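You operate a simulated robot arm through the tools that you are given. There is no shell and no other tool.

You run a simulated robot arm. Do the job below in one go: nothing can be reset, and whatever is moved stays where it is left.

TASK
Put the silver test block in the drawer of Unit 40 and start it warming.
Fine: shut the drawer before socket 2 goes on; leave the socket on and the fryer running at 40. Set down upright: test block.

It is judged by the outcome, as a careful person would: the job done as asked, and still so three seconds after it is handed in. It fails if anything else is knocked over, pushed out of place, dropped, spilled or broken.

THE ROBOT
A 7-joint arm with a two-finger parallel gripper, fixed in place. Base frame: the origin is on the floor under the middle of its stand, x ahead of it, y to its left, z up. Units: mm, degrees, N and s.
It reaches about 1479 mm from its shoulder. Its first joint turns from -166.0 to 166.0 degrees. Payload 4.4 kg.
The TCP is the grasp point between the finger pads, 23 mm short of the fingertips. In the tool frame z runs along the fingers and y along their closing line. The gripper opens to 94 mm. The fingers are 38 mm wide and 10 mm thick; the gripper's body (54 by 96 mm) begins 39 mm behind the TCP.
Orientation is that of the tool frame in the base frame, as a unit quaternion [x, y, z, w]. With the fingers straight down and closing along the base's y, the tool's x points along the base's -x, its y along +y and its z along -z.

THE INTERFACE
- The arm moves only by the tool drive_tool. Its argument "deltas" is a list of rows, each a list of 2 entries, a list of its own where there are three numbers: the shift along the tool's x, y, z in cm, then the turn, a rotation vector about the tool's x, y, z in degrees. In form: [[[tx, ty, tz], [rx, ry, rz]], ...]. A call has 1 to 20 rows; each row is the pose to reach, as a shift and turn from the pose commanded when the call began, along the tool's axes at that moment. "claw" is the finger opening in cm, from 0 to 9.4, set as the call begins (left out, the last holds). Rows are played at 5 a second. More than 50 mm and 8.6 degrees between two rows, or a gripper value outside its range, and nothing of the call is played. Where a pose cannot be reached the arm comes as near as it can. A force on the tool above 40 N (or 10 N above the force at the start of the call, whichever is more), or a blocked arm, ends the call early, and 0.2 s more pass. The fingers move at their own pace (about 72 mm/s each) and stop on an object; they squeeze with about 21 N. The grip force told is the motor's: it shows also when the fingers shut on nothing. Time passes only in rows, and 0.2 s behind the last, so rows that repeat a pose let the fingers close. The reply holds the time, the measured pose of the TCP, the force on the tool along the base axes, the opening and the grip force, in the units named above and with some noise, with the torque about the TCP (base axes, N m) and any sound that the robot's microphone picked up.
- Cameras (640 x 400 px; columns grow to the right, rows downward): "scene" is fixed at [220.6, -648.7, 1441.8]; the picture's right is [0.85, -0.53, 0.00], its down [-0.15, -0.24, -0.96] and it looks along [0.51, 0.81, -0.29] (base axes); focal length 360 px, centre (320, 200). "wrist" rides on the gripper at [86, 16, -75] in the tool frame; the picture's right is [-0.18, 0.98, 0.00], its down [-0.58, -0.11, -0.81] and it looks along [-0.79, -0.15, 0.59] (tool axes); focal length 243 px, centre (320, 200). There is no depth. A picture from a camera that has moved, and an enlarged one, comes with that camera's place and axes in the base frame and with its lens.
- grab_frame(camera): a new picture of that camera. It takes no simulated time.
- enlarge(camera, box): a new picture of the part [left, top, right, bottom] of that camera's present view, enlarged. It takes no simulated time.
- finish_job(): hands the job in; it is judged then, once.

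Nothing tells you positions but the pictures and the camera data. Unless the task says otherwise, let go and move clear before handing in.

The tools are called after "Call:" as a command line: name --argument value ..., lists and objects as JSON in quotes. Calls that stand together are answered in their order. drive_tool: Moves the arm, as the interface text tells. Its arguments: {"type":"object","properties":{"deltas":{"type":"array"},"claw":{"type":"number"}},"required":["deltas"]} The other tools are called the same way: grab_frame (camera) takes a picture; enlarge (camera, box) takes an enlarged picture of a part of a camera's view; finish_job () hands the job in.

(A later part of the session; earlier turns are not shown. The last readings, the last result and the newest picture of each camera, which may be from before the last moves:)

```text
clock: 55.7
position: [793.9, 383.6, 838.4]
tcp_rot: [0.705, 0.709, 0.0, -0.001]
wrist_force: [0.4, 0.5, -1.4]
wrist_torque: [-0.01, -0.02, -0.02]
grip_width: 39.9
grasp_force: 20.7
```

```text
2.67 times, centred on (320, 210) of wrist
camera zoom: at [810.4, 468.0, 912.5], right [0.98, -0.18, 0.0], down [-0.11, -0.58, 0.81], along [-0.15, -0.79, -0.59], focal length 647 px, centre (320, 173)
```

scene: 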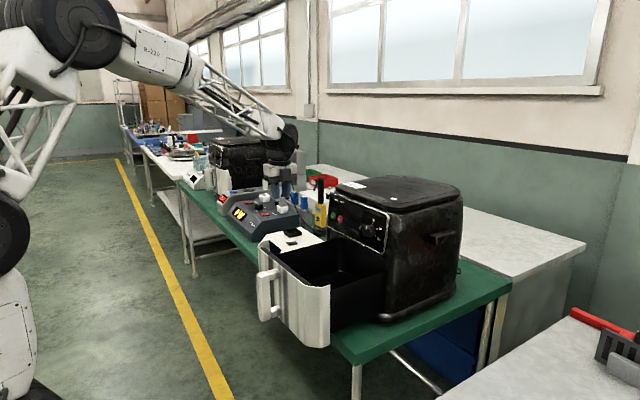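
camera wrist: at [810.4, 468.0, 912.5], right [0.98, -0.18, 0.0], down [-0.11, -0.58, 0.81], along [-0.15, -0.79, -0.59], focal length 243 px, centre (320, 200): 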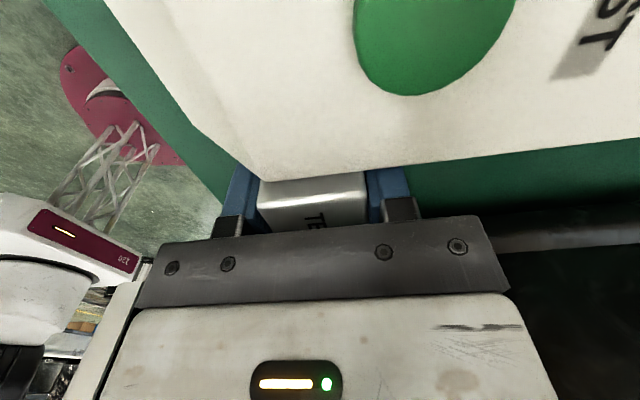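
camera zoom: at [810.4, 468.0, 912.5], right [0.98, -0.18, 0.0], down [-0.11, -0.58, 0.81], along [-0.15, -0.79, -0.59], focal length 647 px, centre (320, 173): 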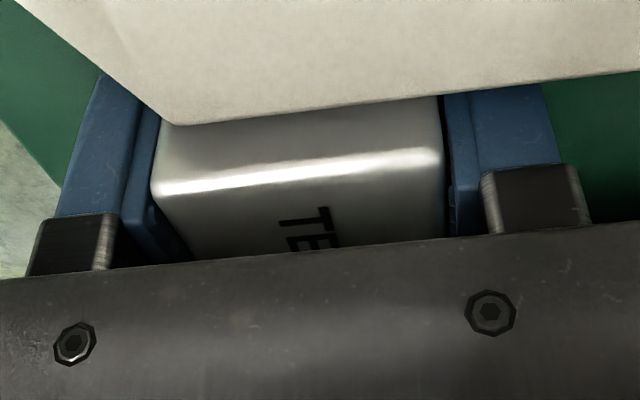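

The block is rising with the gripper this time. I'll keep the lift slow and check along the way.

Call:
drive_tool --deltas '[[[0, 0, -0.5], [0, 0, 0]], [[0, 0, -1.1], [0, 0, 0]], [[0, 0, -1.8], [0, 0, 0]], [[0, 0, -2.6], [0, 0, 0]], [[0, 0, -3.4], [0, 0, 0]], [[0, 0, -4.2], [0, 0, 0]], [[0, 0, -5], [0, 0, 0]]]'

Call:
grab_frame --camera "wrist"

```text
clock: 57.3
position: [793.3, 382.7, 887.9]
tcp_rot: [0.706, 0.708, 0.0, -0.001]
wrist_force: [0.1, 0.0, -1.5]
wrist_torque: [-0.01, -0.02, 0.01]
grip_width: 39.9
grasp_force: 21.0
```

```text
taken
camera wrist: at [809.8, 468.0, 962.7], right [0.98, -0.18, 0.0], down [-0.1, -0.58, 0.81], along [-0.15, -0.79, -0.59], focal length 243 px, centre (320, 200)
```

wrist: 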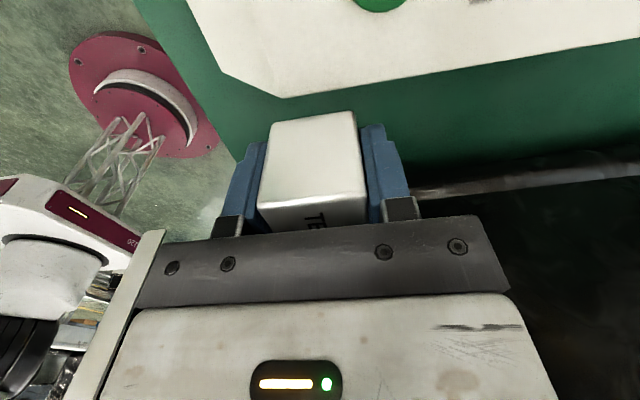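

The block is held securely and upright. Continuing the slow lift to about z 1120.

Call:
drive_tool --deltas '[[[0, 0, -0.8], [0, 0, 0]], [[0, 0, -2], [0, 0, 0]], [[0, 0, -3.5], [0, 0, 0]], [[0, 0, -5], [0, 0, 0]], [[0, 0, -6.5], [0, 0, 0]], [[0, 0, -8], [0, 0, 0]], [[0, 0, -9.5], [0, 0, 0]], [[0, 0, -11], [0, 0, 0]], [[0, 0, -12.5], [0, 0, 0]], [[0, 0, -14], [0, 0, 0]], [[0, 0, -15.5], [0, 0, 0]], [[0, 0, -17], [0, 0, 0]], [[0, 0, -18.5], [0, 0, 0]], [[0, 0, -20], [0, 0, 0]], [[0, 0, -21.5], [0, 0, 0]], [[0, 0, -22.6], [0, 0, 0]], [[0, 0, -23.2], [0, 0, 0]]]'

Call:
drive_tool --deltas '[[[0, -0.8, 0], [0, 0, 0]], [[0, -2, 0], [0, 0, 0]], [[0, -3.5, 0], [0, 0, 0]], [[0, -5, 0], [0, 0, 0]], [[0, -6.5, 0], [0, 0, 0]], [[0, -7.6, 0], [0, 0, 0]], [[0, -8.2, 0], [0, 0, 0]]]'

Call:
grab_frame --camera "wrist"

Call:
grab_frame --camera "scene"

```text
clock: 60.9
position: [792.6, 382.4, 1120.2]
tcp_rot: [0.706, 0.708, 0.0, -0.002]
wrist_force: [-1.4, -0.1, -2.2]
wrist_torque: [-0.01, 0.03, 0.01]
grip_width: 40.1
grasp_force: 20.7
```

```text
clock: 62.5
position: [713.0, 381.9, 1119.5]
tcp_rot: [0.706, 0.708, 0.0, -0.002]
wrist_force: [0.0, 0.1, -1.1]
wrist_torque: [0.03, -0.02, -0.01]
grip_width: 40.1
grasp_force: 20.9
```

```text
taken
camera wrist: at [729.4, 466.8, 1194.4], right [0.98, -0.18, 0.0], down [-0.11, -0.58, 0.81], along [-0.15, -0.79, -0.59], focal length 243 px, centre (320, 200)
```

wrist: 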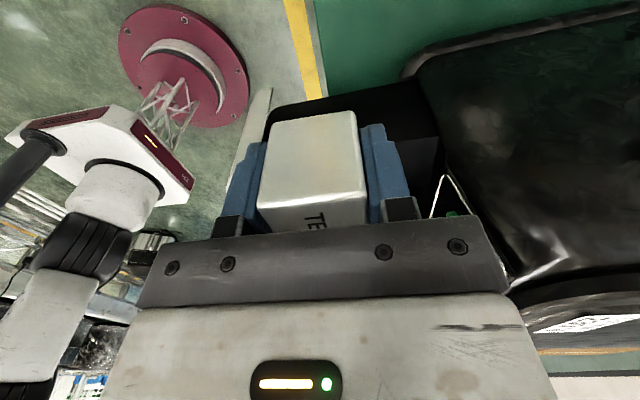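

```text
taken
```

scene: 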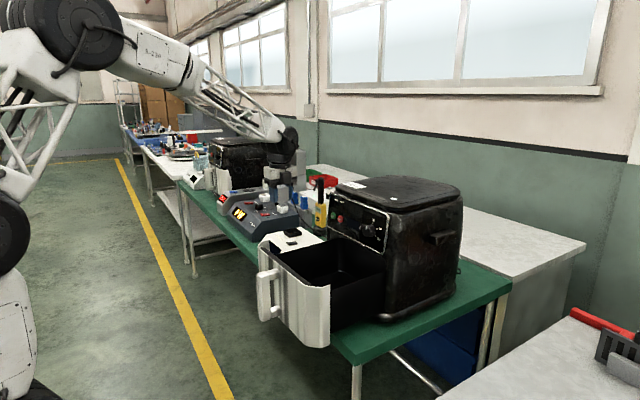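

Block still held. Now across to y≈115 above the open drawer.

Call:
drive_tool --deltas '[[[-0.8, 0, 0], [0, 0, 0]], [[-2, 0, 0], [0, 0, 0]], [[-4, 0, 0], [0, 0, 0]], [[-6, 0, 0], [0, 0, 0]], [[-8, 0, 0], [0, 0, 0]], [[-10, 0, 0], [0, 0, 0]], [[-12, 0, 0], [0, 0, 0]], [[-14, 0, 0], [0, 0, 0]], [[-16, 0, 0], [0, 0, 0]], [[-18, 0, 0], [0, 0, 0]], [[-20, 0, 0], [0, 0, 0]], [[-22, 0, 0], [0, 0, 0]], [[-24, 0, 0], [0, 0, 0]], [[-25.8, 0, 0], [0, 0, 0]], [[-26.7, 0, 0], [0, 0, 0]], [[-26.7, 0, 0], [0, 0, 0]]]'

Call:
grab_frame --camera "wrist"

Call:
enlarge --camera "scene" --box '[240, 160, 432, 330]'

```text
clock: 65.9
position: [712.6, 114.2, 1119.2]
tcp_rot: [0.705, 0.709, -0.001, -0.001]
wrist_force: [-0.5, 0.4, -2.0]
wrist_torque: [0.02, 0.02, -0.01]
grip_width: 39.9
grasp_force: 21.1
```

```text
taken
camera wrist: at [730.0, 200.0, 1193.9], right [0.98, -0.18, 0.0], down [-0.1, -0.58, 0.81], along [-0.15, -0.79, -0.59], focal length 243 px, centre (320, 200)
```

wrist: 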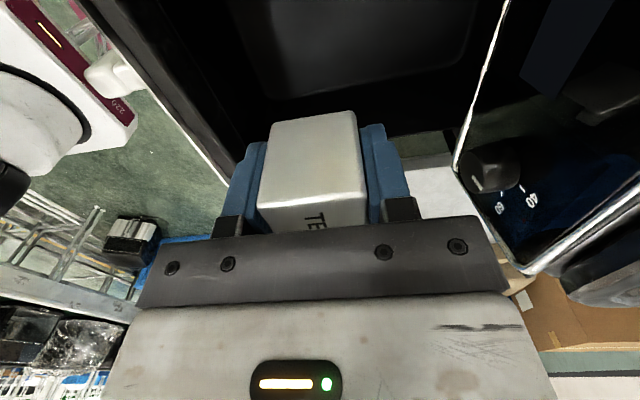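

```text
2.35 times, centred on (336, 245) of scene
camera zoom: at [220.6, -648.7, 1441.8], right [0.85, -0.53, 0.0], down [-0.15, -0.24, -0.96], along [0.51, 0.81, -0.29], focal length 846 px, centre (282, 94)
```

zoom: 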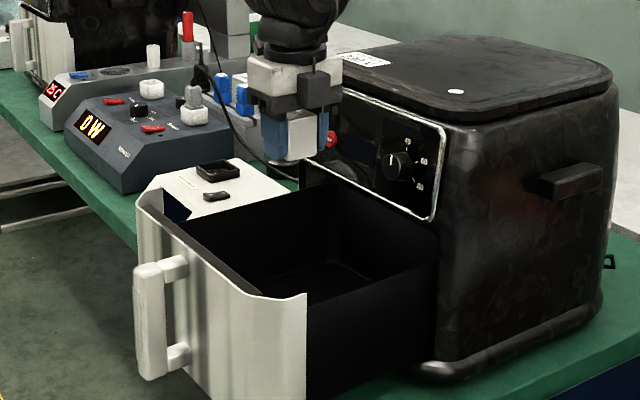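

Centred well over the basket: walls are roughly at y 18 and y 258. Descending into the drawer, first to z≈905.

Call:
drive_tool --deltas '[[[0, 0, 1], [0, 0, 0]], [[0, 0, 2.5], [0, 0, 0]], [[0, 0, 4.5], [0, 0, 0]], [[0, 0, 6.5], [0, 0, 0]], [[0, 0, 8.5], [0, 0, 0]], [[0, 0, 10.5], [0, 0, 0]], [[0, 0, 12.5], [0, 0, 0]], [[0, 0, 14.5], [0, 0, 0]], [[0, 0, 16.5], [0, 0, 0]], [[0, 0, 18.5], [0, 0, 0]], [[0, 0, 20], [0, 0, 0]], [[0, 0, 21], [0, 0, 0]], [[0, 0, 21.4], [0, 0, 0]]]'

Call:
grab_frame --camera "wrist"

Call:
enlarge --camera "scene" --box '[240, 160, 432, 330]'

```text
clock: 68.7
position: [711.8, 116.4, 905.5]
tcp_rot: [0.706, 0.708, -0.001, -0.001]
wrist_force: [0.6, -0.5, -1.9]
wrist_torque: [0.01, -0.02, 0.02]
grip_width: 39.6
grasp_force: 20.6
```

```text
taken
camera wrist: at [729.2, 201.5, 979.4], right [0.98, -0.18, 0.0], down [-0.1, -0.58, 0.81], along [-0.15, -0.79, -0.59], focal length 243 px, centre (320, 200)
```

wrist: 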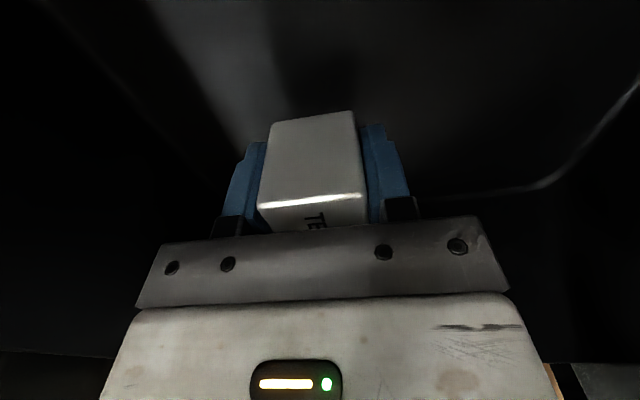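

```text
2.35 times, centred on (336, 245) of scene
camera zoom: at [220.6, -648.7, 1441.8], right [0.85, -0.53, 0.0], down [-0.15, -0.24, -0.96], along [0.51, 0.81, -0.29], focal length 846 px, centre (282, 94)
```

zoom: 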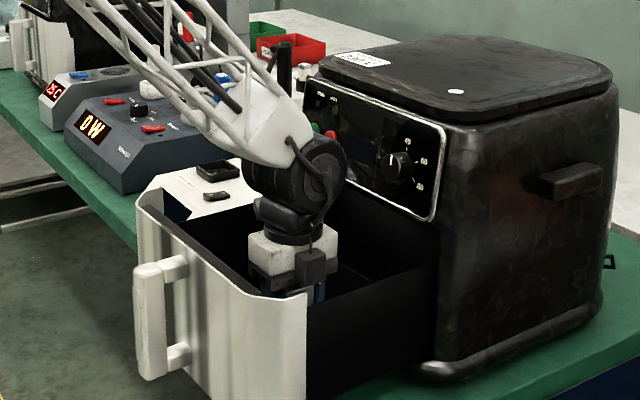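

The floor looks to be near z 845, so the block's base is about 35 mm above it. Descending 25 mm slowly.

Call:
drive_tool --deltas '[[[0, 0, 0.5], [0, 0, 0]], [[0, 0, 1], [0, 0, 0]], [[0, 0, 1.5], [0, 0, 0]], [[0, 0, 2], [0, 0, 0]], [[0, 0, 2.3], [0, 0, 0]], [[0, 0, 2.5], [0, 0, 0]]]'

```text
clock: 70.1
position: [713.2, 114.5, 879.8]
tcp_rot: [0.706, 0.708, 0.0, -0.001]
wrist_force: [0.1, -0.3, -1.8]
wrist_torque: [0.0, -0.03, -0.01]
grip_width: 39.8
grasp_force: 20.5
```

Call:
drive_tool --deltas '[[[0, 0, 0.2], [0, 0, 0]], [[0, 0, 0.4], [0, 0, 0]], [[0, 0, 0.6], [0, 0, 0]]]'

```text
clock: 70.9
position: [712.8, 115.0, 874.2]
tcp_rot: [0.706, 0.709, 0.0, -0.001]
wrist_force: [-0.1, -0.3, -2.1]
wrist_torque: [0.01, 0.04, 0.0]
grip_width: 39.7
grasp_force: 21.3
```

Call:
drive_tool --deltas '[[[0, 0, 0.15], [0, 0, 0]], [[0, 0, 0.3], [0, 0, 0]], [[0, 0, 0.45], [0, 0, 0]]]'

```text
clock: 71.7
position: [712.8, 115.8, 872.1]
tcp_rot: [0.706, 0.708, 0.001, -0.001]
wrist_force: [-1.8, -7.6, 22.5]
wrist_torque: [-0.33, 0.07, 0.02]
grip_width: 39.8
grasp_force: 20.6
```

Floor contact (22 N up). I'll ease back up about 2 mm so the block just rests before releasing.

Call:
drive_tool --deltas '[[[0, 0, -0.15], [0, 0, 0]], [[0, 0, -0.2], [0, 0, 0]]]'

```text
clock: 72.3
position: [712.9, 116.5, 871.7]
tcp_rot: [0.706, 0.708, 0.0, -0.001]
wrist_force: [3.3, -4.2, 10.3]
wrist_torque: [-0.22, -0.34, -0.05]
grip_width: 39.7
grasp_force: 20.8
```

Call:
drive_tool --deltas '[[[0, 0, -0.08], [0, 0, 0]], [[0, 0, -0.08], [0, 0, 0]]]'

Call:
grab_frame --camera "wrist"

```text
clock: 72.9
position: [712.4, 114.9, 872.2]
tcp_rot: [0.706, 0.709, 0.0, -0.002]
wrist_force: [-0.6, -0.6, -2.4]
wrist_torque: [-0.01, 0.01, 0.01]
grip_width: 40.0
grasp_force: 20.4
```

```text
taken
camera wrist: at [728.7, 201.5, 946.2], right [0.98, -0.18, 0.0], down [-0.1, -0.58, 0.81], along [-0.15, -0.79, -0.59], focal length 243 px, centre (320, 200)
```

wrist: 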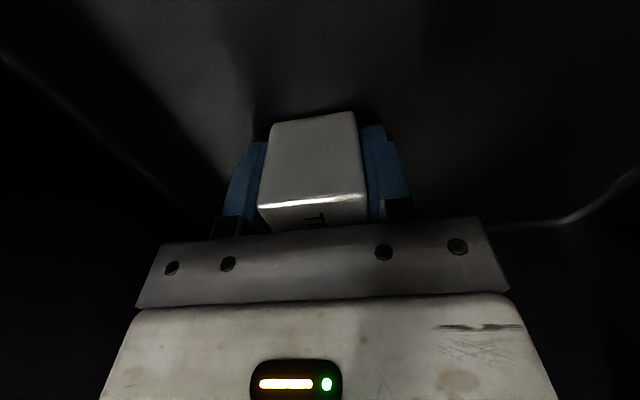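

The block is now within a millimetre of the floor. Nudging down the last bit, then opening the fingers.

Call:
drive_tool --deltas '[[[0, 0, 0.06], [0, 0, 0]], [[0, 0, 0.08], [0, 0, 0]]]'

Call:
drive_tool --deltas '[[[0, 0, 0], [0, 0, 0]], [[0, 0, 0], [0, 0, 0]], [[0, 0, 0], [0, 0, 0]], [[0, 0, 0], [0, 0, 0]]]' --claw 6.5

Call:
grab_frame --camera "wrist"

```text
clock: 73.5
position: [711.8, 114.8, 870.5]
tcp_rot: [0.706, 0.708, 0.0, -0.001]
wrist_force: [0.7, -0.2, -1.5]
wrist_torque: [0.0, -0.01, 0.03]
grip_width: 39.7
grasp_force: 20.7
```

```text
clock: 74.5
position: [712.8, 113.6, 871.9]
tcp_rot: [0.706, 0.708, 0.0, -0.001]
wrist_force: [0.4, 0.1, 0.1]
wrist_torque: [-0.03, 0.0, 0.02]
grip_width: 65.1
grasp_force: 0.1
```

```text
taken
camera wrist: at [729.2, 200.8, 946.5], right [0.98, -0.18, 0.0], down [-0.1, -0.58, 0.81], along [-0.15, -0.79, -0.59], focal length 243 px, centre (320, 200)
```

wrist: 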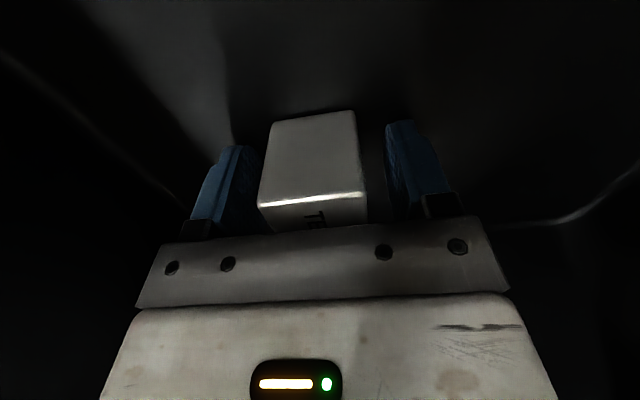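

The block is released and standing upright on the basket floor. Rising straight up out of the drawer.

Call:
drive_tool --deltas '[[[0, 0, -1], [0, 0, 0]], [[0, 0, -3], [0, 0, 0]], [[0, 0, -6], [0, 0, 0]], [[0, 0, -9], [0, 0, 0]], [[0, 0, -12], [0, 0, 0]], [[0, 0, -15], [0, 0, 0]], [[0, 0, -18], [0, 0, 0]], [[0, 0, -21], [0, 0, 0]], [[0, 0, -24], [0, 0, 0]], [[0, 0, -26], [0, 0, 0]]]'

Call:
grab_frame --camera "wrist"

Call:
enlarge --camera "scene" --box '[240, 160, 432, 330]'

```text
clock: 76.7
position: [712.1, 115.7, 1131.8]
tcp_rot: [0.706, 0.708, -0.001, -0.002]
wrist_force: [0.3, -0.1, 0.1]
wrist_torque: [-0.05, 0.01, -0.01]
grip_width: 64.9
grasp_force: 0.0
```

```text
taken
camera wrist: at [728.9, 200.2, 1206.6], right [0.98, -0.18, 0.0], down [-0.1, -0.58, 0.81], along [-0.15, -0.79, -0.59], focal length 243 px, centre (320, 200)
```

wrist: 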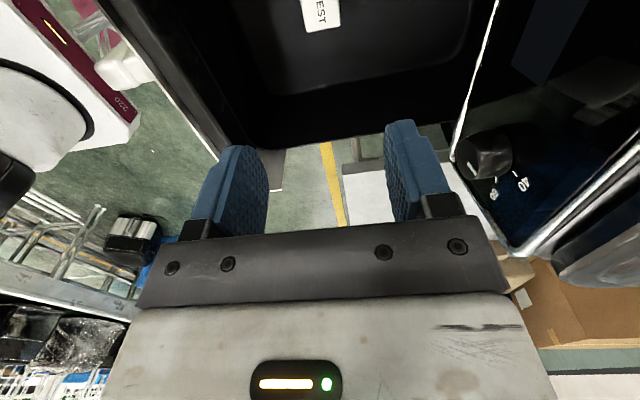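

```text
2.35 times, centred on (336, 245) of scene
camera zoom: at [220.6, -648.7, 1441.8], right [0.85, -0.53, 0.0], down [-0.15, -0.24, -0.96], along [0.51, 0.81, -0.29], focal length 846 px, centre (282, 94)
```

zoom: 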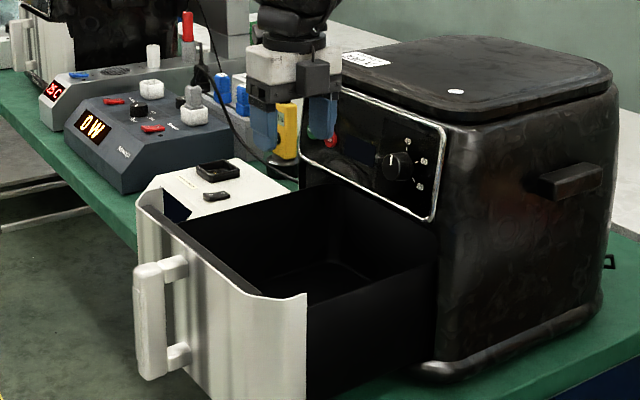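

The block stands upright in the basket, TEST face up. Next I'll turn the gripper back and go in front of the handle to push the drawer shut.

Call:
drive_tool --deltas '[[[0, 0, 0], [0, 0, -8]], [[0, 0, 0], [0, 0, -16]], [[0, 0, 0], [0, 0, -24]], [[0, 0, 0], [0, 0, -32]], [[0, 0, 0], [0, 0, -40]], [[0, 0, 0], [0, 0, -48]], [[0, 0, 0], [0, 0, -56]], [[0, 0, 0], [0, 0, -64]], [[0, 0, 0], [0, 0, -72]], [[0, 0, 0], [0, 0, -80]], [[0, 0, 0], [0, 0, -86]], [[0, 0, 0], [0, 0, -90]]]' --claw 0

Call:
grab_frame --camera "wrist"

```text
clock: 79.3
position: [713.4, 115.5, 1132.9]
tcp_rot: [-0.002, 1.0, 0.001, 0.0]
wrist_force: [0.3, -0.3, -0.1]
wrist_torque: [0.01, -0.01, 0.0]
grip_width: 0.0
grasp_force: 21.2
```

```text
taken
camera wrist: at [627.8, 129.6, 1206.9], right [0.18, 0.98, 0.0], down [0.58, -0.11, 0.8], along [0.79, -0.14, -0.59], focal length 243 px, centre (320, 200)
```

wrist: 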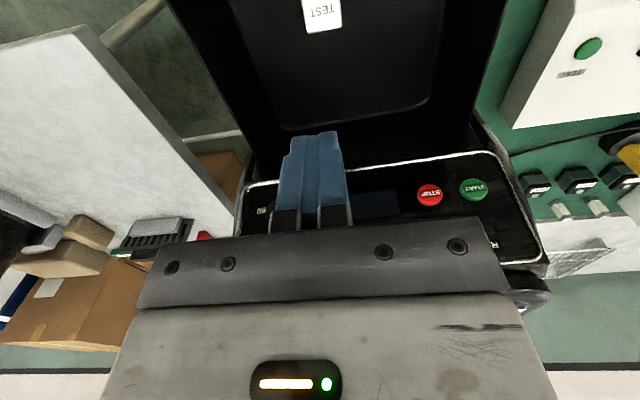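

Block still upright. Moving out in front of the handle with the 35° tilt again.

Call:
drive_tool --deltas '[[[3, 0.15, 0.5], [0, -3, 0]], [[6, 0.3, 1], [0, -7, 0]], [[9, 0.5, 1.7], [0, -11, 0]], [[12, 0.7, 2.6], [0, -15, 0]], [[15, 0.9, 3.6], [0, -19, 0]], [[18, 1.1, 4.8], [0, -23, 0]], [[21, 1.3, 6], [0, -27, 0]], [[24, 1.45, 7.4], [0, -31, 0]], [[26, 1.55, 8.4], [0, -34, 0]], [[27.3, 1.55, 8.8], [0, -35, 0]]]' --claw 0

Call:
grab_frame --camera "wrist"

Call:
grab_frame --camera "scene"

```text
clock: 81.5
position: [439.2, 129.6, 1044.7]
tcp_rot: [-0.001, 0.954, 0.002, 0.3]
wrist_force: [0.4, -0.6, 0.1]
wrist_torque: [-0.03, 0.0, -0.02]
grip_width: 0.1
grasp_force: 20.9
```

```text
taken
camera wrist: at [327.1, 144.1, 1056.5], right [0.15, 0.98, 0.11], down [0.02, -0.11, 0.99], along [0.99, -0.14, -0.03], focal length 243 px, centre (320, 200)
```

wrist: 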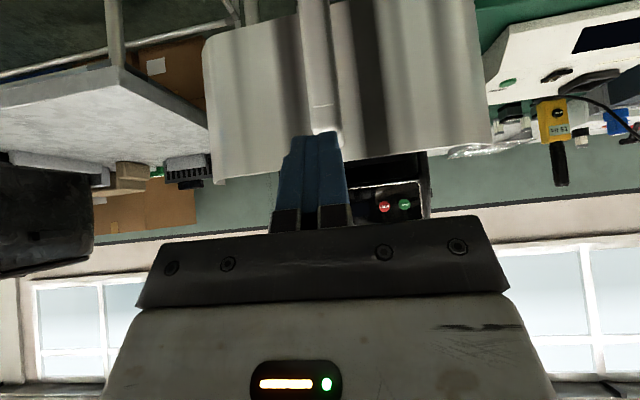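

```text
taken
```

scene: 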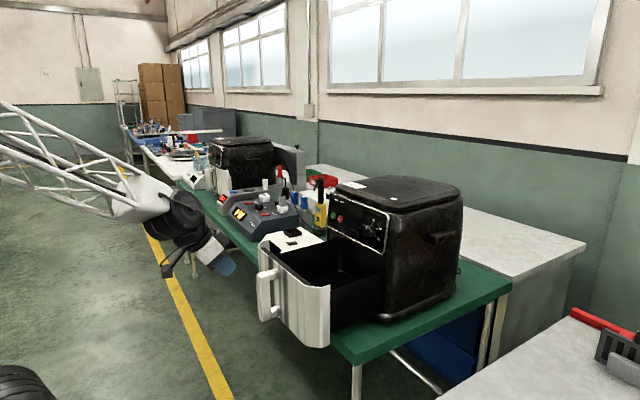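

Call:
drive_tool --deltas '[[[0.8, 0, 2.2], [0, 0, 0]], [[1.6, 0, 4.4], [0, 0, 0]], [[2.4, -0.1, 6.6], [0, 0, 0]], [[3.07, -0.1, 8.85], [0, 0, 0]]]' --claw 0

Call:
grab_frame --camera "wrist"

Call:
enlarge --camera "scene" --box '[160, 200, 352, 350]'

```text
clock: 82.5
position: [464.3, 129.5, 955.4]
tcp_rot: [-0.002, 0.954, 0.002, 0.3]
wrist_force: [-1.0, -0.6, 0.6]
wrist_torque: [0.03, 0.01, -0.01]
grip_width: 0.1
grasp_force: 20.9
```

```text
taken
camera wrist: at [351.8, 143.6, 966.3], right [0.15, 0.98, 0.11], down [0.02, -0.11, 0.99], along [0.99, -0.14, -0.03], focal length 243 px, centre (320, 200)
```

wrist: 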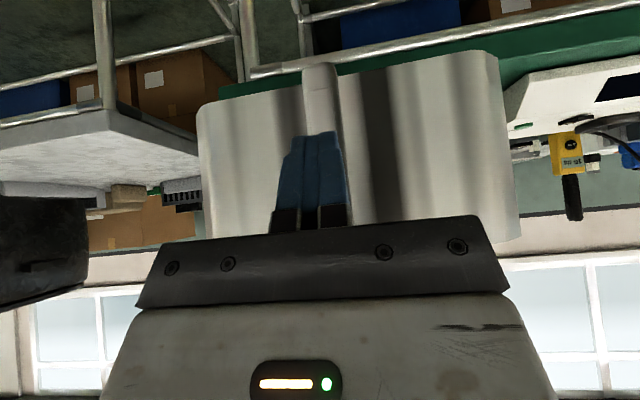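

```text
2.67 times, centred on (256, 275) of scene
camera zoom: at [220.6, -648.7, 1441.8], right [0.85, -0.53, 0.0], down [-0.15, -0.24, -0.96], along [0.51, 0.81, -0.29], focal length 959 px, centre (491, 0)
```

zoom: 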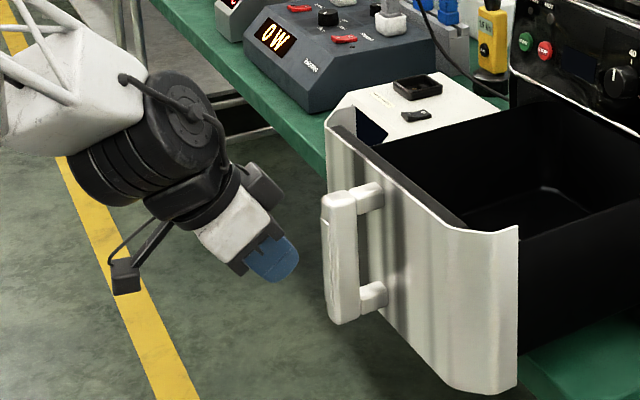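

Fingertips are level with and centred on the handle bar. Pushing the drawer in smoothly along +x.

Call:
drive_tool --deltas '[[[-0.82, 0, 0.58], [0, 0, 0]], [[-1.63, 0, 1.15], [0, 0, 0]], [[-2.45, 0, 1.73], [0, 0, 0]], [[-2.86, 0, 2.02], [0, 0, 0]], [[-3.27, 0, 2.31], [0, 0, 0]], [[-4.08, 0, 2.89], [0, 0, 0]], [[-4.9, 0, 3.46], [0, 0, 0]], [[-5.9, 0, 4.15], [0, 0, 0]], [[-6.9, 0, 4.87], [0, 0, 0]], [[-7.9, 0, 5.58], [0, 0, 0]], [[-8.9, 0, 6.29], [0, 0, 0]], [[-9.9, 0, 6.99], [0, 0, 0]]]' --claw 0

Call:
enlarge --camera "scene" --box '[240, 180, 432, 330]'

Call:
grab_frame --camera "wrist"

```text
clock: 85.1
position: [587.2, 127.5, 954.6]
tcp_rot: [-0.002, 0.954, 0.001, 0.3]
wrist_force: [-1.9, 0.4, -0.9]
wrist_torque: [-0.03, 0.01, 0.03]
grip_width: 0.0
grasp_force: 20.7
```

```text
2.67 times, centred on (336, 255) of scene
camera zoom: at [220.6, -648.7, 1441.8], right [0.85, -0.53, 0.0], down [-0.15, -0.24, -0.96], along [0.51, 0.81, -0.29], focal length 959 px, centre (277, 53)
```

zoom: 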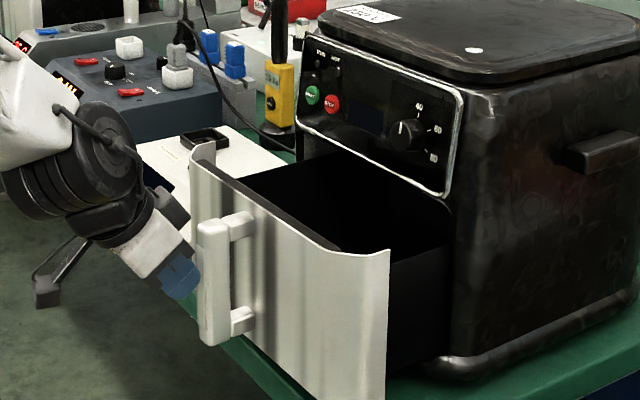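

```text
taken
camera wrist: at [473.4, 143.2, 965.8], right [0.15, 0.98, 0.11], down [0.02, -0.11, 0.99], along [0.99, -0.14, -0.03], focal length 243 px, centre (320, 200)
```

wrist: 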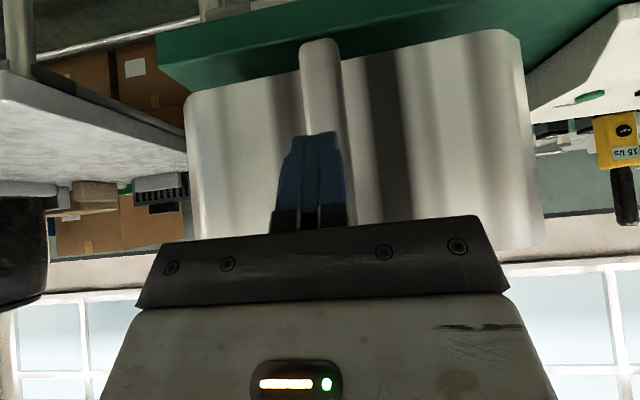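

The drawer is sliding in with about 2 N. Continuing 12 cm, then slowing near the end.

Call:
drive_tool --deltas '[[[-0.98, 0, 0.69], [0, 0, 0]], [[-1.96, 0, 1.38], [0, 0, 0]], [[-2.94, 0, 2.08], [0, 0, 0]], [[-3.92, 0, 2.77], [0, 0, 0]], [[-4.9, 0, 3.46], [0, 0, 0]], [[-5.88, 0, 4.15], [0, 0, 0]], [[-6.86, 0, 4.85], [0, 0, 0]], [[-7.84, 0, 5.54], [0, 0, 0]], [[-8.82, 0, 6.23], [0, 0, 0]], [[-9.8, 0, 6.92], [0, 0, 0]]]' --claw 0

Call:
enlarge --camera "scene" --box '[300, 180, 460, 330]'

```text
clock: 87.3
position: [707.0, 128.8, 953.7]
tcp_rot: [-0.002, 0.954, 0.002, 0.298]
wrist_force: [-2.9, -0.9, -0.8]
wrist_torque: [0.01, 0.06, -0.03]
grip_width: 0.1
grasp_force: 21.3
```

```text
2.67 times, centred on (380, 255) of scene
camera zoom: at [220.6, -648.7, 1441.8], right [0.85, -0.53, 0.0], down [-0.15, -0.24, -0.96], along [0.51, 0.81, -0.29], focal length 959 px, centre (160, 53)
```

zoom: 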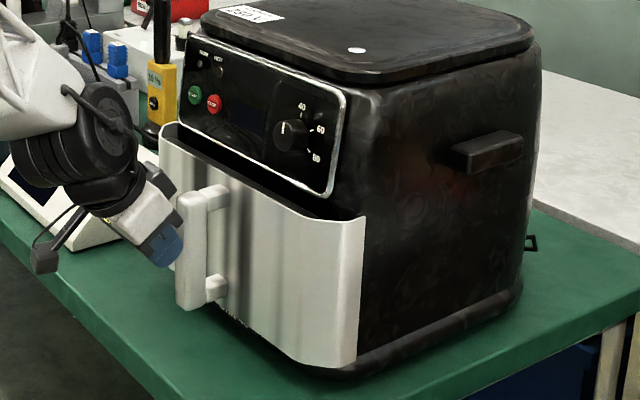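

Nearly there: about 35 mm left. Slower now.

Call:
drive_tool --deltas '[[[-0.5, 0, 0.35], [0, 0, 0]], [[-1, 0, 0.7], [0, 0, 0]], [[-1.4, 0, 1.0], [0, 0, 0]], [[-1.8, 0, 1.27], [0, 0, 0]]]'

Call:
enlarge --camera "scene" --box '[300, 180, 460, 330]'

```text
clock: 88.3
position: [730.1, 129.5, 952.8]
tcp_rot: [-0.001, 0.954, 0.002, 0.299]
wrist_force: [-0.6, 0.6, -1.0]
wrist_torque: [-0.04, -0.05, 0.02]
grip_width: 0.0
grasp_force: 20.8
```

```text
2.67 times, centred on (380, 255) of scene
camera zoom: at [220.6, -648.7, 1441.8], right [0.85, -0.53, 0.0], down [-0.15, -0.24, -0.96], along [0.51, 0.81, -0.29], focal length 959 px, centre (160, 53)
```

zoom: 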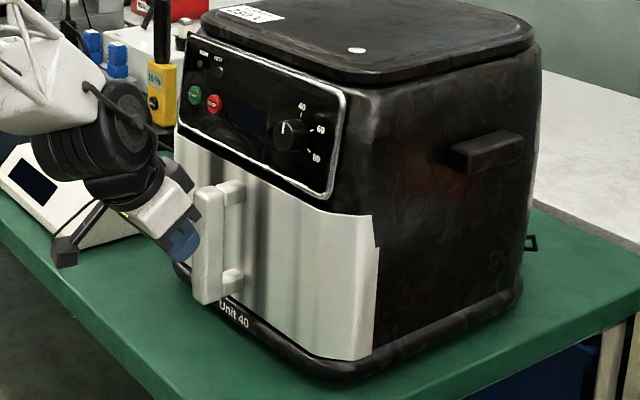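

It looks flush; the last bit may have snapped in. I'll press very gently in 2 mm steps to confirm it is fully home.

Call:
drive_tool --deltas '[[[-0.16, 0, 0.115], [0, 0, 0]], [[-0.33, 0, 0.23], [0, 0, 0]], [[-0.49, 0, 0.346], [0, 0, 0]]]'

Call:
enlarge --camera "scene" --box '[240, 200, 400, 300]'

```text
clock: 88.8
position: [730.0, 131.4, 952.2]
tcp_rot: [-0.001, 0.955, 0.0, 0.298]
wrist_force: [-13.1, 0.4, 4.7]
wrist_torque: [-0.04, -0.02, 0.04]
grip_width: 0.2
grasp_force: 20.9
stopped in row 2: the force on the tool passed its limit at 46 N (the readings are from after the stop); the commanded pose is now the measured one
```

```text
4.00 times, centred on (320, 250) of scene
camera zoom: at [220.6, -648.7, 1441.8], right [0.85, -0.53, 0.0], down [-0.15, -0.24, -0.96], along [0.51, 0.81, -0.29], focal length 1439 px, centre (320, 0)
```

zoom: 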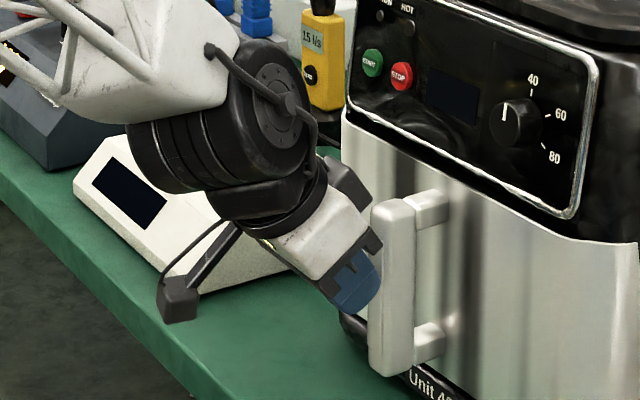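

The drawer is fully shut and the fryer matches its starting picture position. Backing away from the handle before heading to socket 2.

Call:
drive_tool --deltas '[[[0.8, 0, -0.6], [0, 0, 0]], [[2.4, 0, -3], [0, 0, 0]], [[3.65, 0, -6], [0, 0, 0]], [[3.65, 0, -8.7], [0, 0, 0]]]' --claw 0

Call:
enlarge --camera "scene" --box '[325, 195, 373, 225]'

Call:
enlarge --camera "scene" --box '[240, 200, 400, 300]'

```text
clock: 89.8
position: [650.7, 129.4, 1002.9]
tcp_rot: [-0.002, 0.954, 0.001, 0.299]
wrist_force: [0.1, -0.5, -0.7]
wrist_torque: [0.03, -0.01, 0.01]
grip_width: 0.0
grasp_force: 20.8
```

```text
13.33 times, centred on (349, 210) of scene
camera zoom: at [220.6, -648.7, 1441.8], right [0.85, -0.53, 0.0], down [-0.15, -0.24, -0.96], along [0.51, 0.81, -0.29], focal length 4796 px, centre (-67, 67)
```

zoom: 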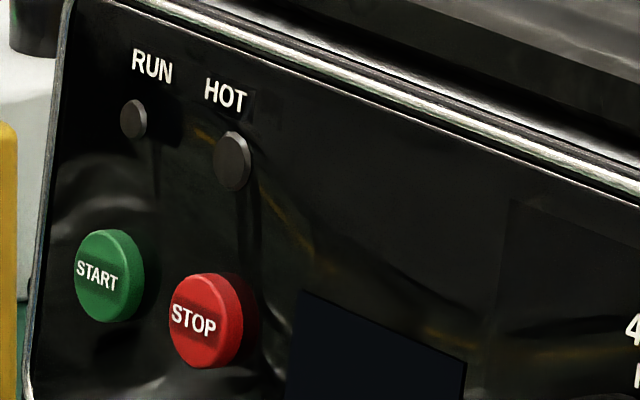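

```text
4.00 times, centred on (320, 250) of scene
camera zoom: at [220.6, -648.7, 1441.8], right [0.85, -0.53, 0.0], down [-0.15, -0.24, -0.96], along [0.51, 0.81, -0.29], focal length 1439 px, centre (320, 0)
```

zoom: 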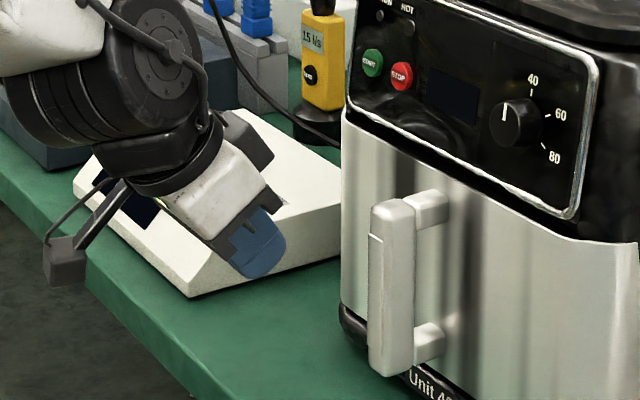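

The drawer is shut and the fryer is back within a couple of millimetres. Straightening the tool and rising.

Call:
drive_tool --deltas '[[[-1, 0, -2.2], [0, 5.5, 0]], [[-2.2, 0, -4.4], [0, 11.5, 0]], [[-3.4, 0, -6.6], [0, 17.5, 0]], [[-4.6, 0, -8.8], [0, 23.5, 0]], [[-5.6, 0, -10.2], [0, 29.5, 0]], [[-6.4, 0, -11], [0, 34.8, 0]]]' --claw 0

```text
clock: 91.2
position: [640.4, 129.0, 1129.7]
tcp_rot: [-0.002, 1.0, 0.001, -0.002]
wrist_force: [0.7, -0.2, 0.3]
wrist_torque: [0.01, -0.05, 0.02]
grip_width: 0.0
grasp_force: 21.4
```

Now travelling along +y at this height to the supply box.

Call:
drive_tool --deltas '[[[0, 3, 0], [0, 0, 0]], [[0, 7, 0], [0, 0, 0]], [[0, 11, 0], [0, 0, 0]], [[0, 15, 0], [0, 0, 0]], [[0, 19, 0], [0, 0, 0]], [[0, 23, 0], [0, 0, 0]], [[0, 27, 0], [0, 0, 0]], [[0, 31, 0], [0, 0, 0]], [[0, 35, 0], [0, 0, 0]], [[0, 39, 0], [0, 0, 0]], [[0, 43, 0], [0, 0, 0]], [[0, 47, 0], [0, 0, 0]], [[0, 51, 0], [0, 0, 0]], [[0, 55, 0], [0, 0, 0]], [[0, 59, 0], [0, 0, 0]], [[0, 63, 0], [0, 0, 0]], [[0, 66, 0], [0, 0, 0]], [[0, 68, 0], [0, 0, 0]]]' --claw 0

Call:
grab_frame --camera "wrist"

Call:
grab_frame --camera "scene"

```text
clock: 95.0
position: [637.2, 809.7, 1130.4]
tcp_rot: [-0.001, 1.0, 0.0, 0.0]
wrist_force: [-0.2, 1.2, 0.1]
wrist_torque: [-0.01, -0.02, -0.02]
grip_width: 0.0
grasp_force: 21.4
```

```text
taken
camera wrist: at [551.1, 824.7, 1205.7], right [0.18, 0.98, 0.0], down [0.58, -0.11, 0.81], along [0.79, -0.14, -0.59], focal length 243 px, centre (320, 200)
```

wrist: 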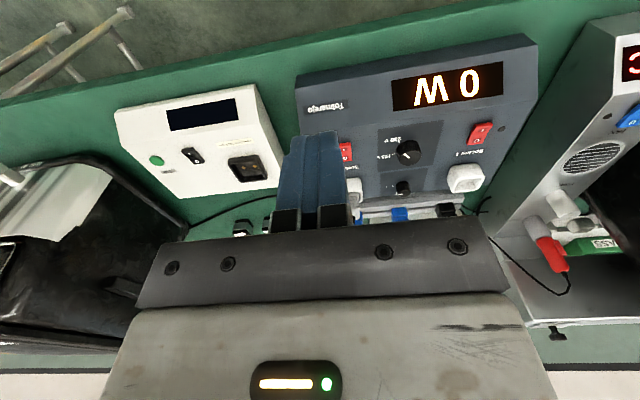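

```text
taken
```

scene: 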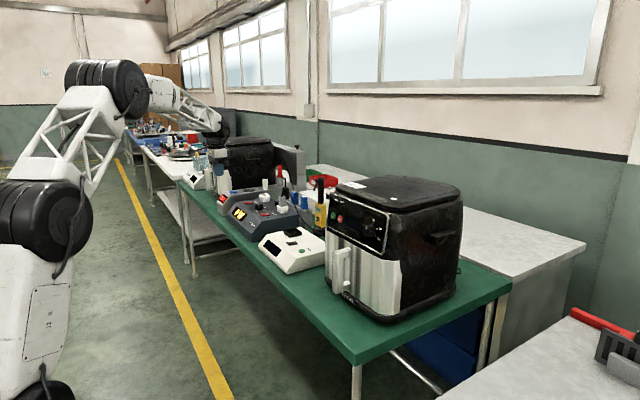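

Call:
enlarge --camera "wrist" --box '[330, 110, 490, 210]'

Call:
enlarge --camera "wrist" --box '[300, 80, 428, 160]'

Call:
enlarge --camera "scene" --box '[240, 195, 280, 220]'

```text
4.00 times, centred on (410, 160) of wrist
camera zoom: at [551.1, 824.7, 1205.7], right [0.18, 0.98, 0.0], down [0.58, -0.11, 0.81], along [0.79, -0.14, -0.59], focal length 970 px, centre (-40, 360)
```

zoom: 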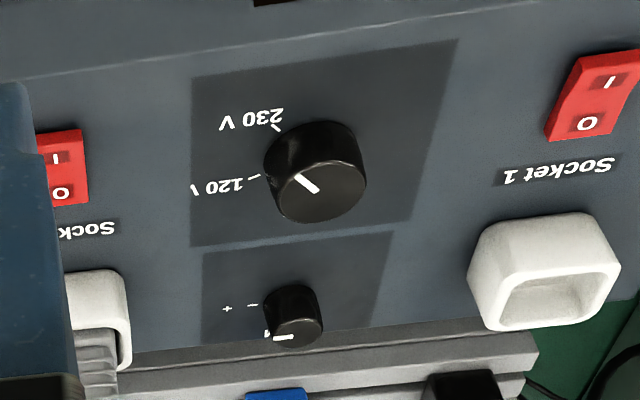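

```text
5.00 times, centred on (364, 120) of wrist
camera zoom: at [551.1, 824.7, 1205.7], right [0.18, 0.98, 0.0], down [0.58, -0.11, 0.81], along [0.79, -0.14, -0.59], focal length 1213 px, centre (100, 600)
```

zoom: 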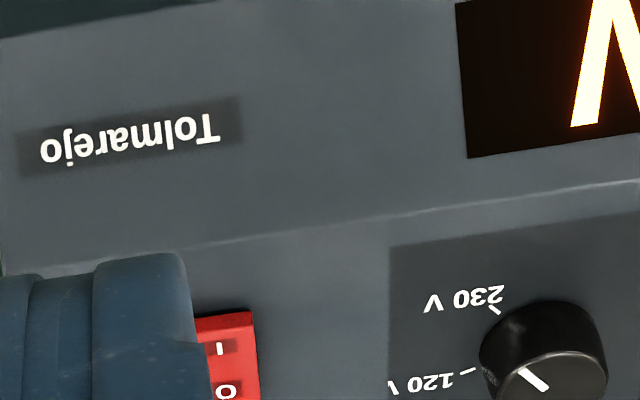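

```text
16.00 times, centred on (260, 208) of scene
camera zoom: at [220.6, -648.7, 1441.8], right [0.85, -0.53, 0.0], down [-0.15, -0.24, -0.96], along [0.51, 0.81, -0.29], focal length 5755 px, centre (1280, 80)
```

zoom: 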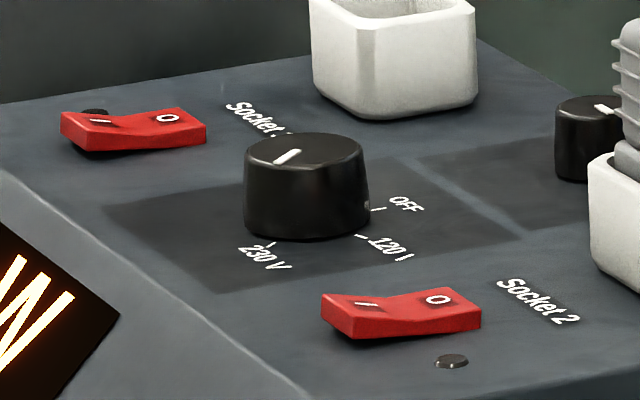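

The selector does read 230 V and everything on the supply box looks as before. I'll move in a bit closer, off to the side, to pin down the rocker's position.

Call:
drive_tool --deltas '[[[-1.5, -1.3, 2], [0, 0, 0]], [[-3, -2.6, 4], [0, 0, 0]], [[-5.2, -4, 7], [0, 0, 0]]]' --claw 0

Call:
grab_frame --camera "wrist"

Call:
enlarge --camera "wrist" --box '[340, 110, 436, 190]'

```text
clock: 95.8
position: [689.8, 770.3, 1064.9]
tcp_rot: [-0.003, 1.0, 0.001, 0.0]
wrist_force: [0.0, -0.3, 0.7]
wrist_torque: [0.05, -0.01, -0.01]
grip_width: 0.0
grasp_force: 20.5
```

```text
taken
camera wrist: at [604.4, 785.7, 1138.4], right [0.18, 0.98, 0.0], down [0.58, -0.11, 0.81], along [0.79, -0.14, -0.59], focal length 243 px, centre (320, 200)
```

wrist: 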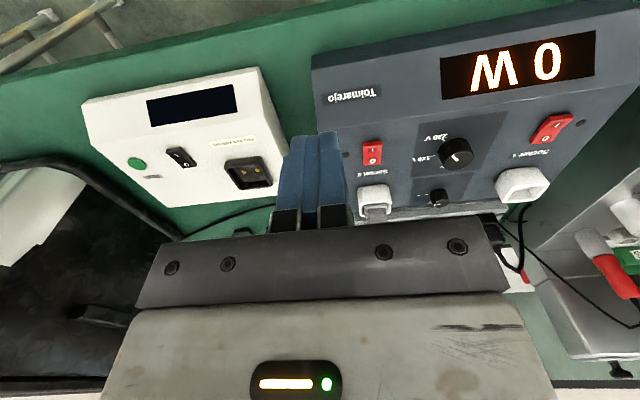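

```text
5.00 times, centred on (388, 150) of wrist
camera zoom: at [604.4, 785.7, 1138.4], right [0.18, 0.98, 0.0], down [0.58, -0.11, 0.81], along [0.79, -0.14, -0.59], focal length 1213 px, centre (-20, 450)
```

zoom: 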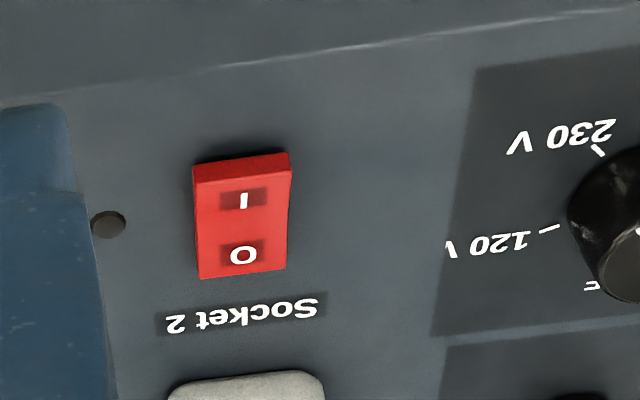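

The rocker spans about x 822–862 at y 816, with its raised I end at x≈822–842, z≈898. I'll tilt the tool 35° so the gripper body stays clear of the plug, and come in above it.

Call:
drive_tool --deltas '[[[-1, 0.8, 0.8], [0, -5, 0]], [[-2.5, 1.6, 1.8], [0, -11, 0]], [[-4.5, 2.4, 3], [0, -17, 0]], [[-6.5, 3.2, 4.2], [0, -23, 0]], [[-8.5, 4, 5.4], [0, -29, 0]], [[-10, 4.6, 6.5], [0, -35, 0]]]' --claw 0

Call:
grab_frame --camera "wrist"

Call:
enlarge --camera "scene" --box '[200, 140, 328, 240]'

```text
clock: 97.2
position: [789.7, 816.9, 996.1]
tcp_rot: [-0.002, 0.953, 0.002, 0.302]
wrist_force: [0.3, 0.5, 1.2]
wrist_torque: [0.01, 0.05, 0.01]
grip_width: 0.0
grasp_force: 21.1
```

```text
taken
camera wrist: at [676.7, 832.0, 1008.0], right [0.15, 0.98, 0.11], down [0.01, -0.11, 0.99], along [0.99, -0.14, -0.03], focal length 243 px, centre (320, 200)
```

wrist: 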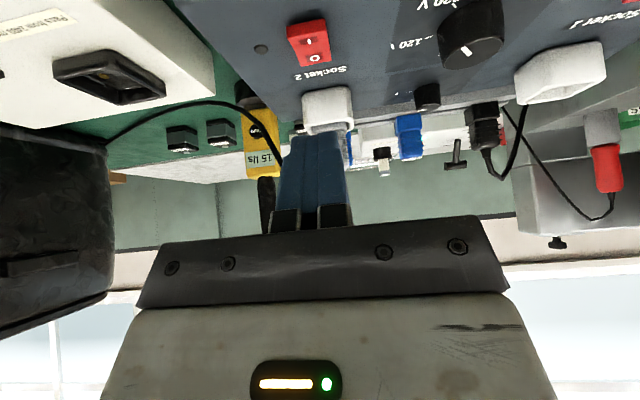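

```text
4.00 times, centred on (264, 190) of scene
camera zoom: at [220.6, -648.7, 1441.8], right [0.85, -0.53, 0.0], down [-0.15, -0.24, -0.96], along [0.51, 0.81, -0.29], focal length 1439 px, centre (544, 240)
```

zoom: 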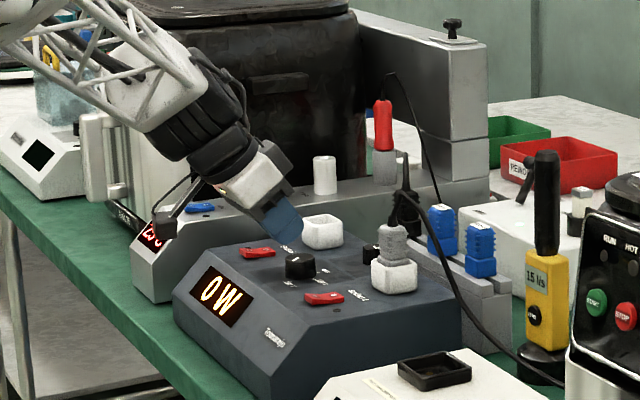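

Call:
drive_tool --deltas '[[[-0.3, -0.05, 1.9], [0, 0, 0]], [[-0.6, -0.1, 3.8], [0, 0, 0]], [[-0.85, -0.14, 5.6], [0, 0, 0]]]' --claw 0

Call:
enlarge --camera "scene" --box '[235, 180, 299, 220]'

Call:
enlarge --camera "wrist" --box '[220, 0, 420, 240]'

```text
clock: 98.0
position: [828.3, 816.1, 956.1]
tcp_rot: [-0.002, 0.954, 0.002, 0.3]
wrist_force: [0.3, 0.2, 0.1]
wrist_torque: [0.01, 0.02, -0.02]
grip_width: 0.0
grasp_force: 21.1
```

```text
10.00 times, centred on (267, 200) of scene
camera zoom: at [220.6, -648.7, 1441.8], right [0.85, -0.53, 0.0], down [-0.15, -0.24, -0.96], along [0.51, 0.81, -0.29], focal length 3597 px, centre (850, 200)
```

zoom: 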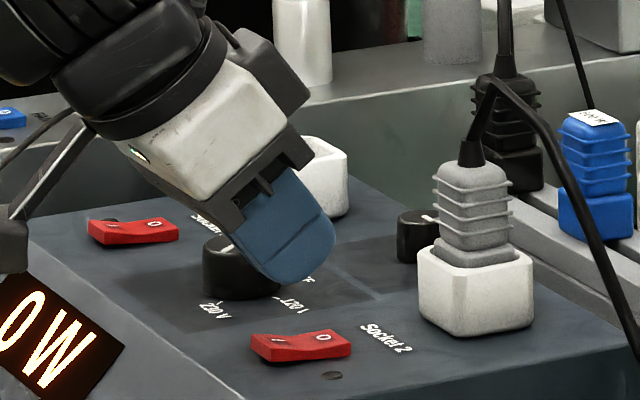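

```text
1.67 times, centred on (320, 120) of wrist
camera zoom: at [715.9, 831.2, 967.3], right [0.15, 0.98, 0.11], down [0.01, -0.11, 0.99], along [0.99, -0.14, -0.03], focal length 404 px, centre (320, 333)
```

zoom: 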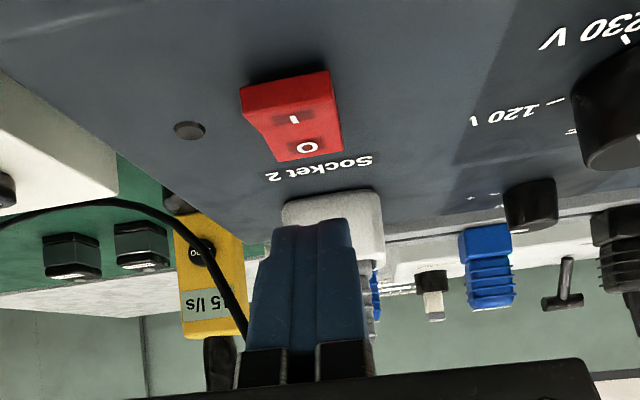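

The fingertip is right above the I side of the rocker. Lowering 18 mm, then in fine steps.

Call:
drive_tool --deltas '[[[0.35, 0, 0.5], [0, 0, 0]], [[0.7, 0, 1.0], [0, 0, 0]], [[1.04, 0, 1.47], [0, 0, 0]]]'

Call:
enlarge --camera "scene" --box '[235, 180, 299, 220]'

```text
clock: 98.8
position: [829.2, 815.4, 937.0]
tcp_rot: [-0.002, 0.954, 0.001, 0.301]
wrist_force: [-1.2, -0.3, 0.2]
wrist_torque: [-0.02, -0.02, 0.02]
grip_width: 0.2
grasp_force: 20.9
```

```text
10.00 times, centred on (267, 200) of scene
camera zoom: at [220.6, -648.7, 1441.8], right [0.85, -0.53, 0.0], down [-0.15, -0.24, -0.96], along [0.51, 0.81, -0.29], focal length 3597 px, centre (850, 200)
```

zoom: 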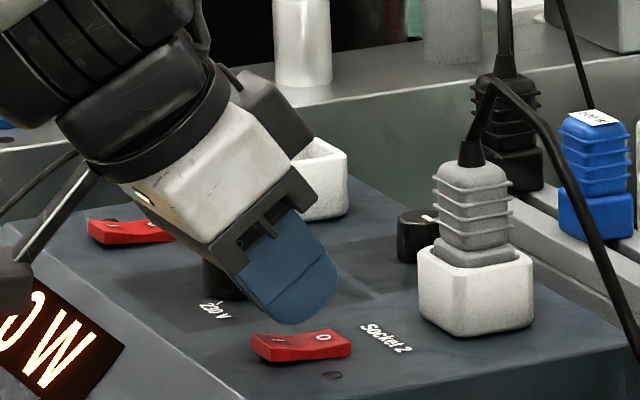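

Call:
drive_tool --deltas '[[[0.3, 0, 0.0], [0, 0, 0]], [[0.45, 0, 0.16], [0, 0, 0]], [[0.59, 0, 0.32], [0, 0, 0]]]'

Call:
enlarge --camera "scene" --box '[243, 195, 283, 220]'

```text
clock: 99.6
position: [825.9, 814.6, 931.2]
tcp_rot: [-0.001, 0.954, 0.002, 0.301]
wrist_force: [-2.5, -0.1, 5.4]
wrist_torque: [0.01, 0.05, -0.02]
grip_width: 0.1
grasp_force: 20.8
```

```text
16.00 times, centred on (263, 208) of scene
camera zoom: at [220.6, -648.7, 1441.8], right [0.85, -0.53, 0.0], down [-0.15, -0.24, -0.96], along [0.51, 0.81, -0.29], focal length 5755 px, centre (1232, 80)
```

zoom: 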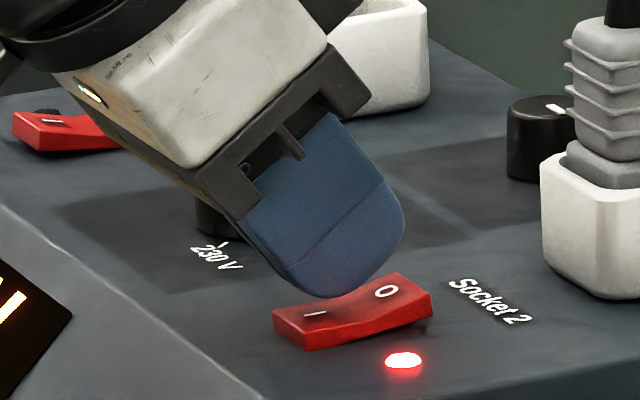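

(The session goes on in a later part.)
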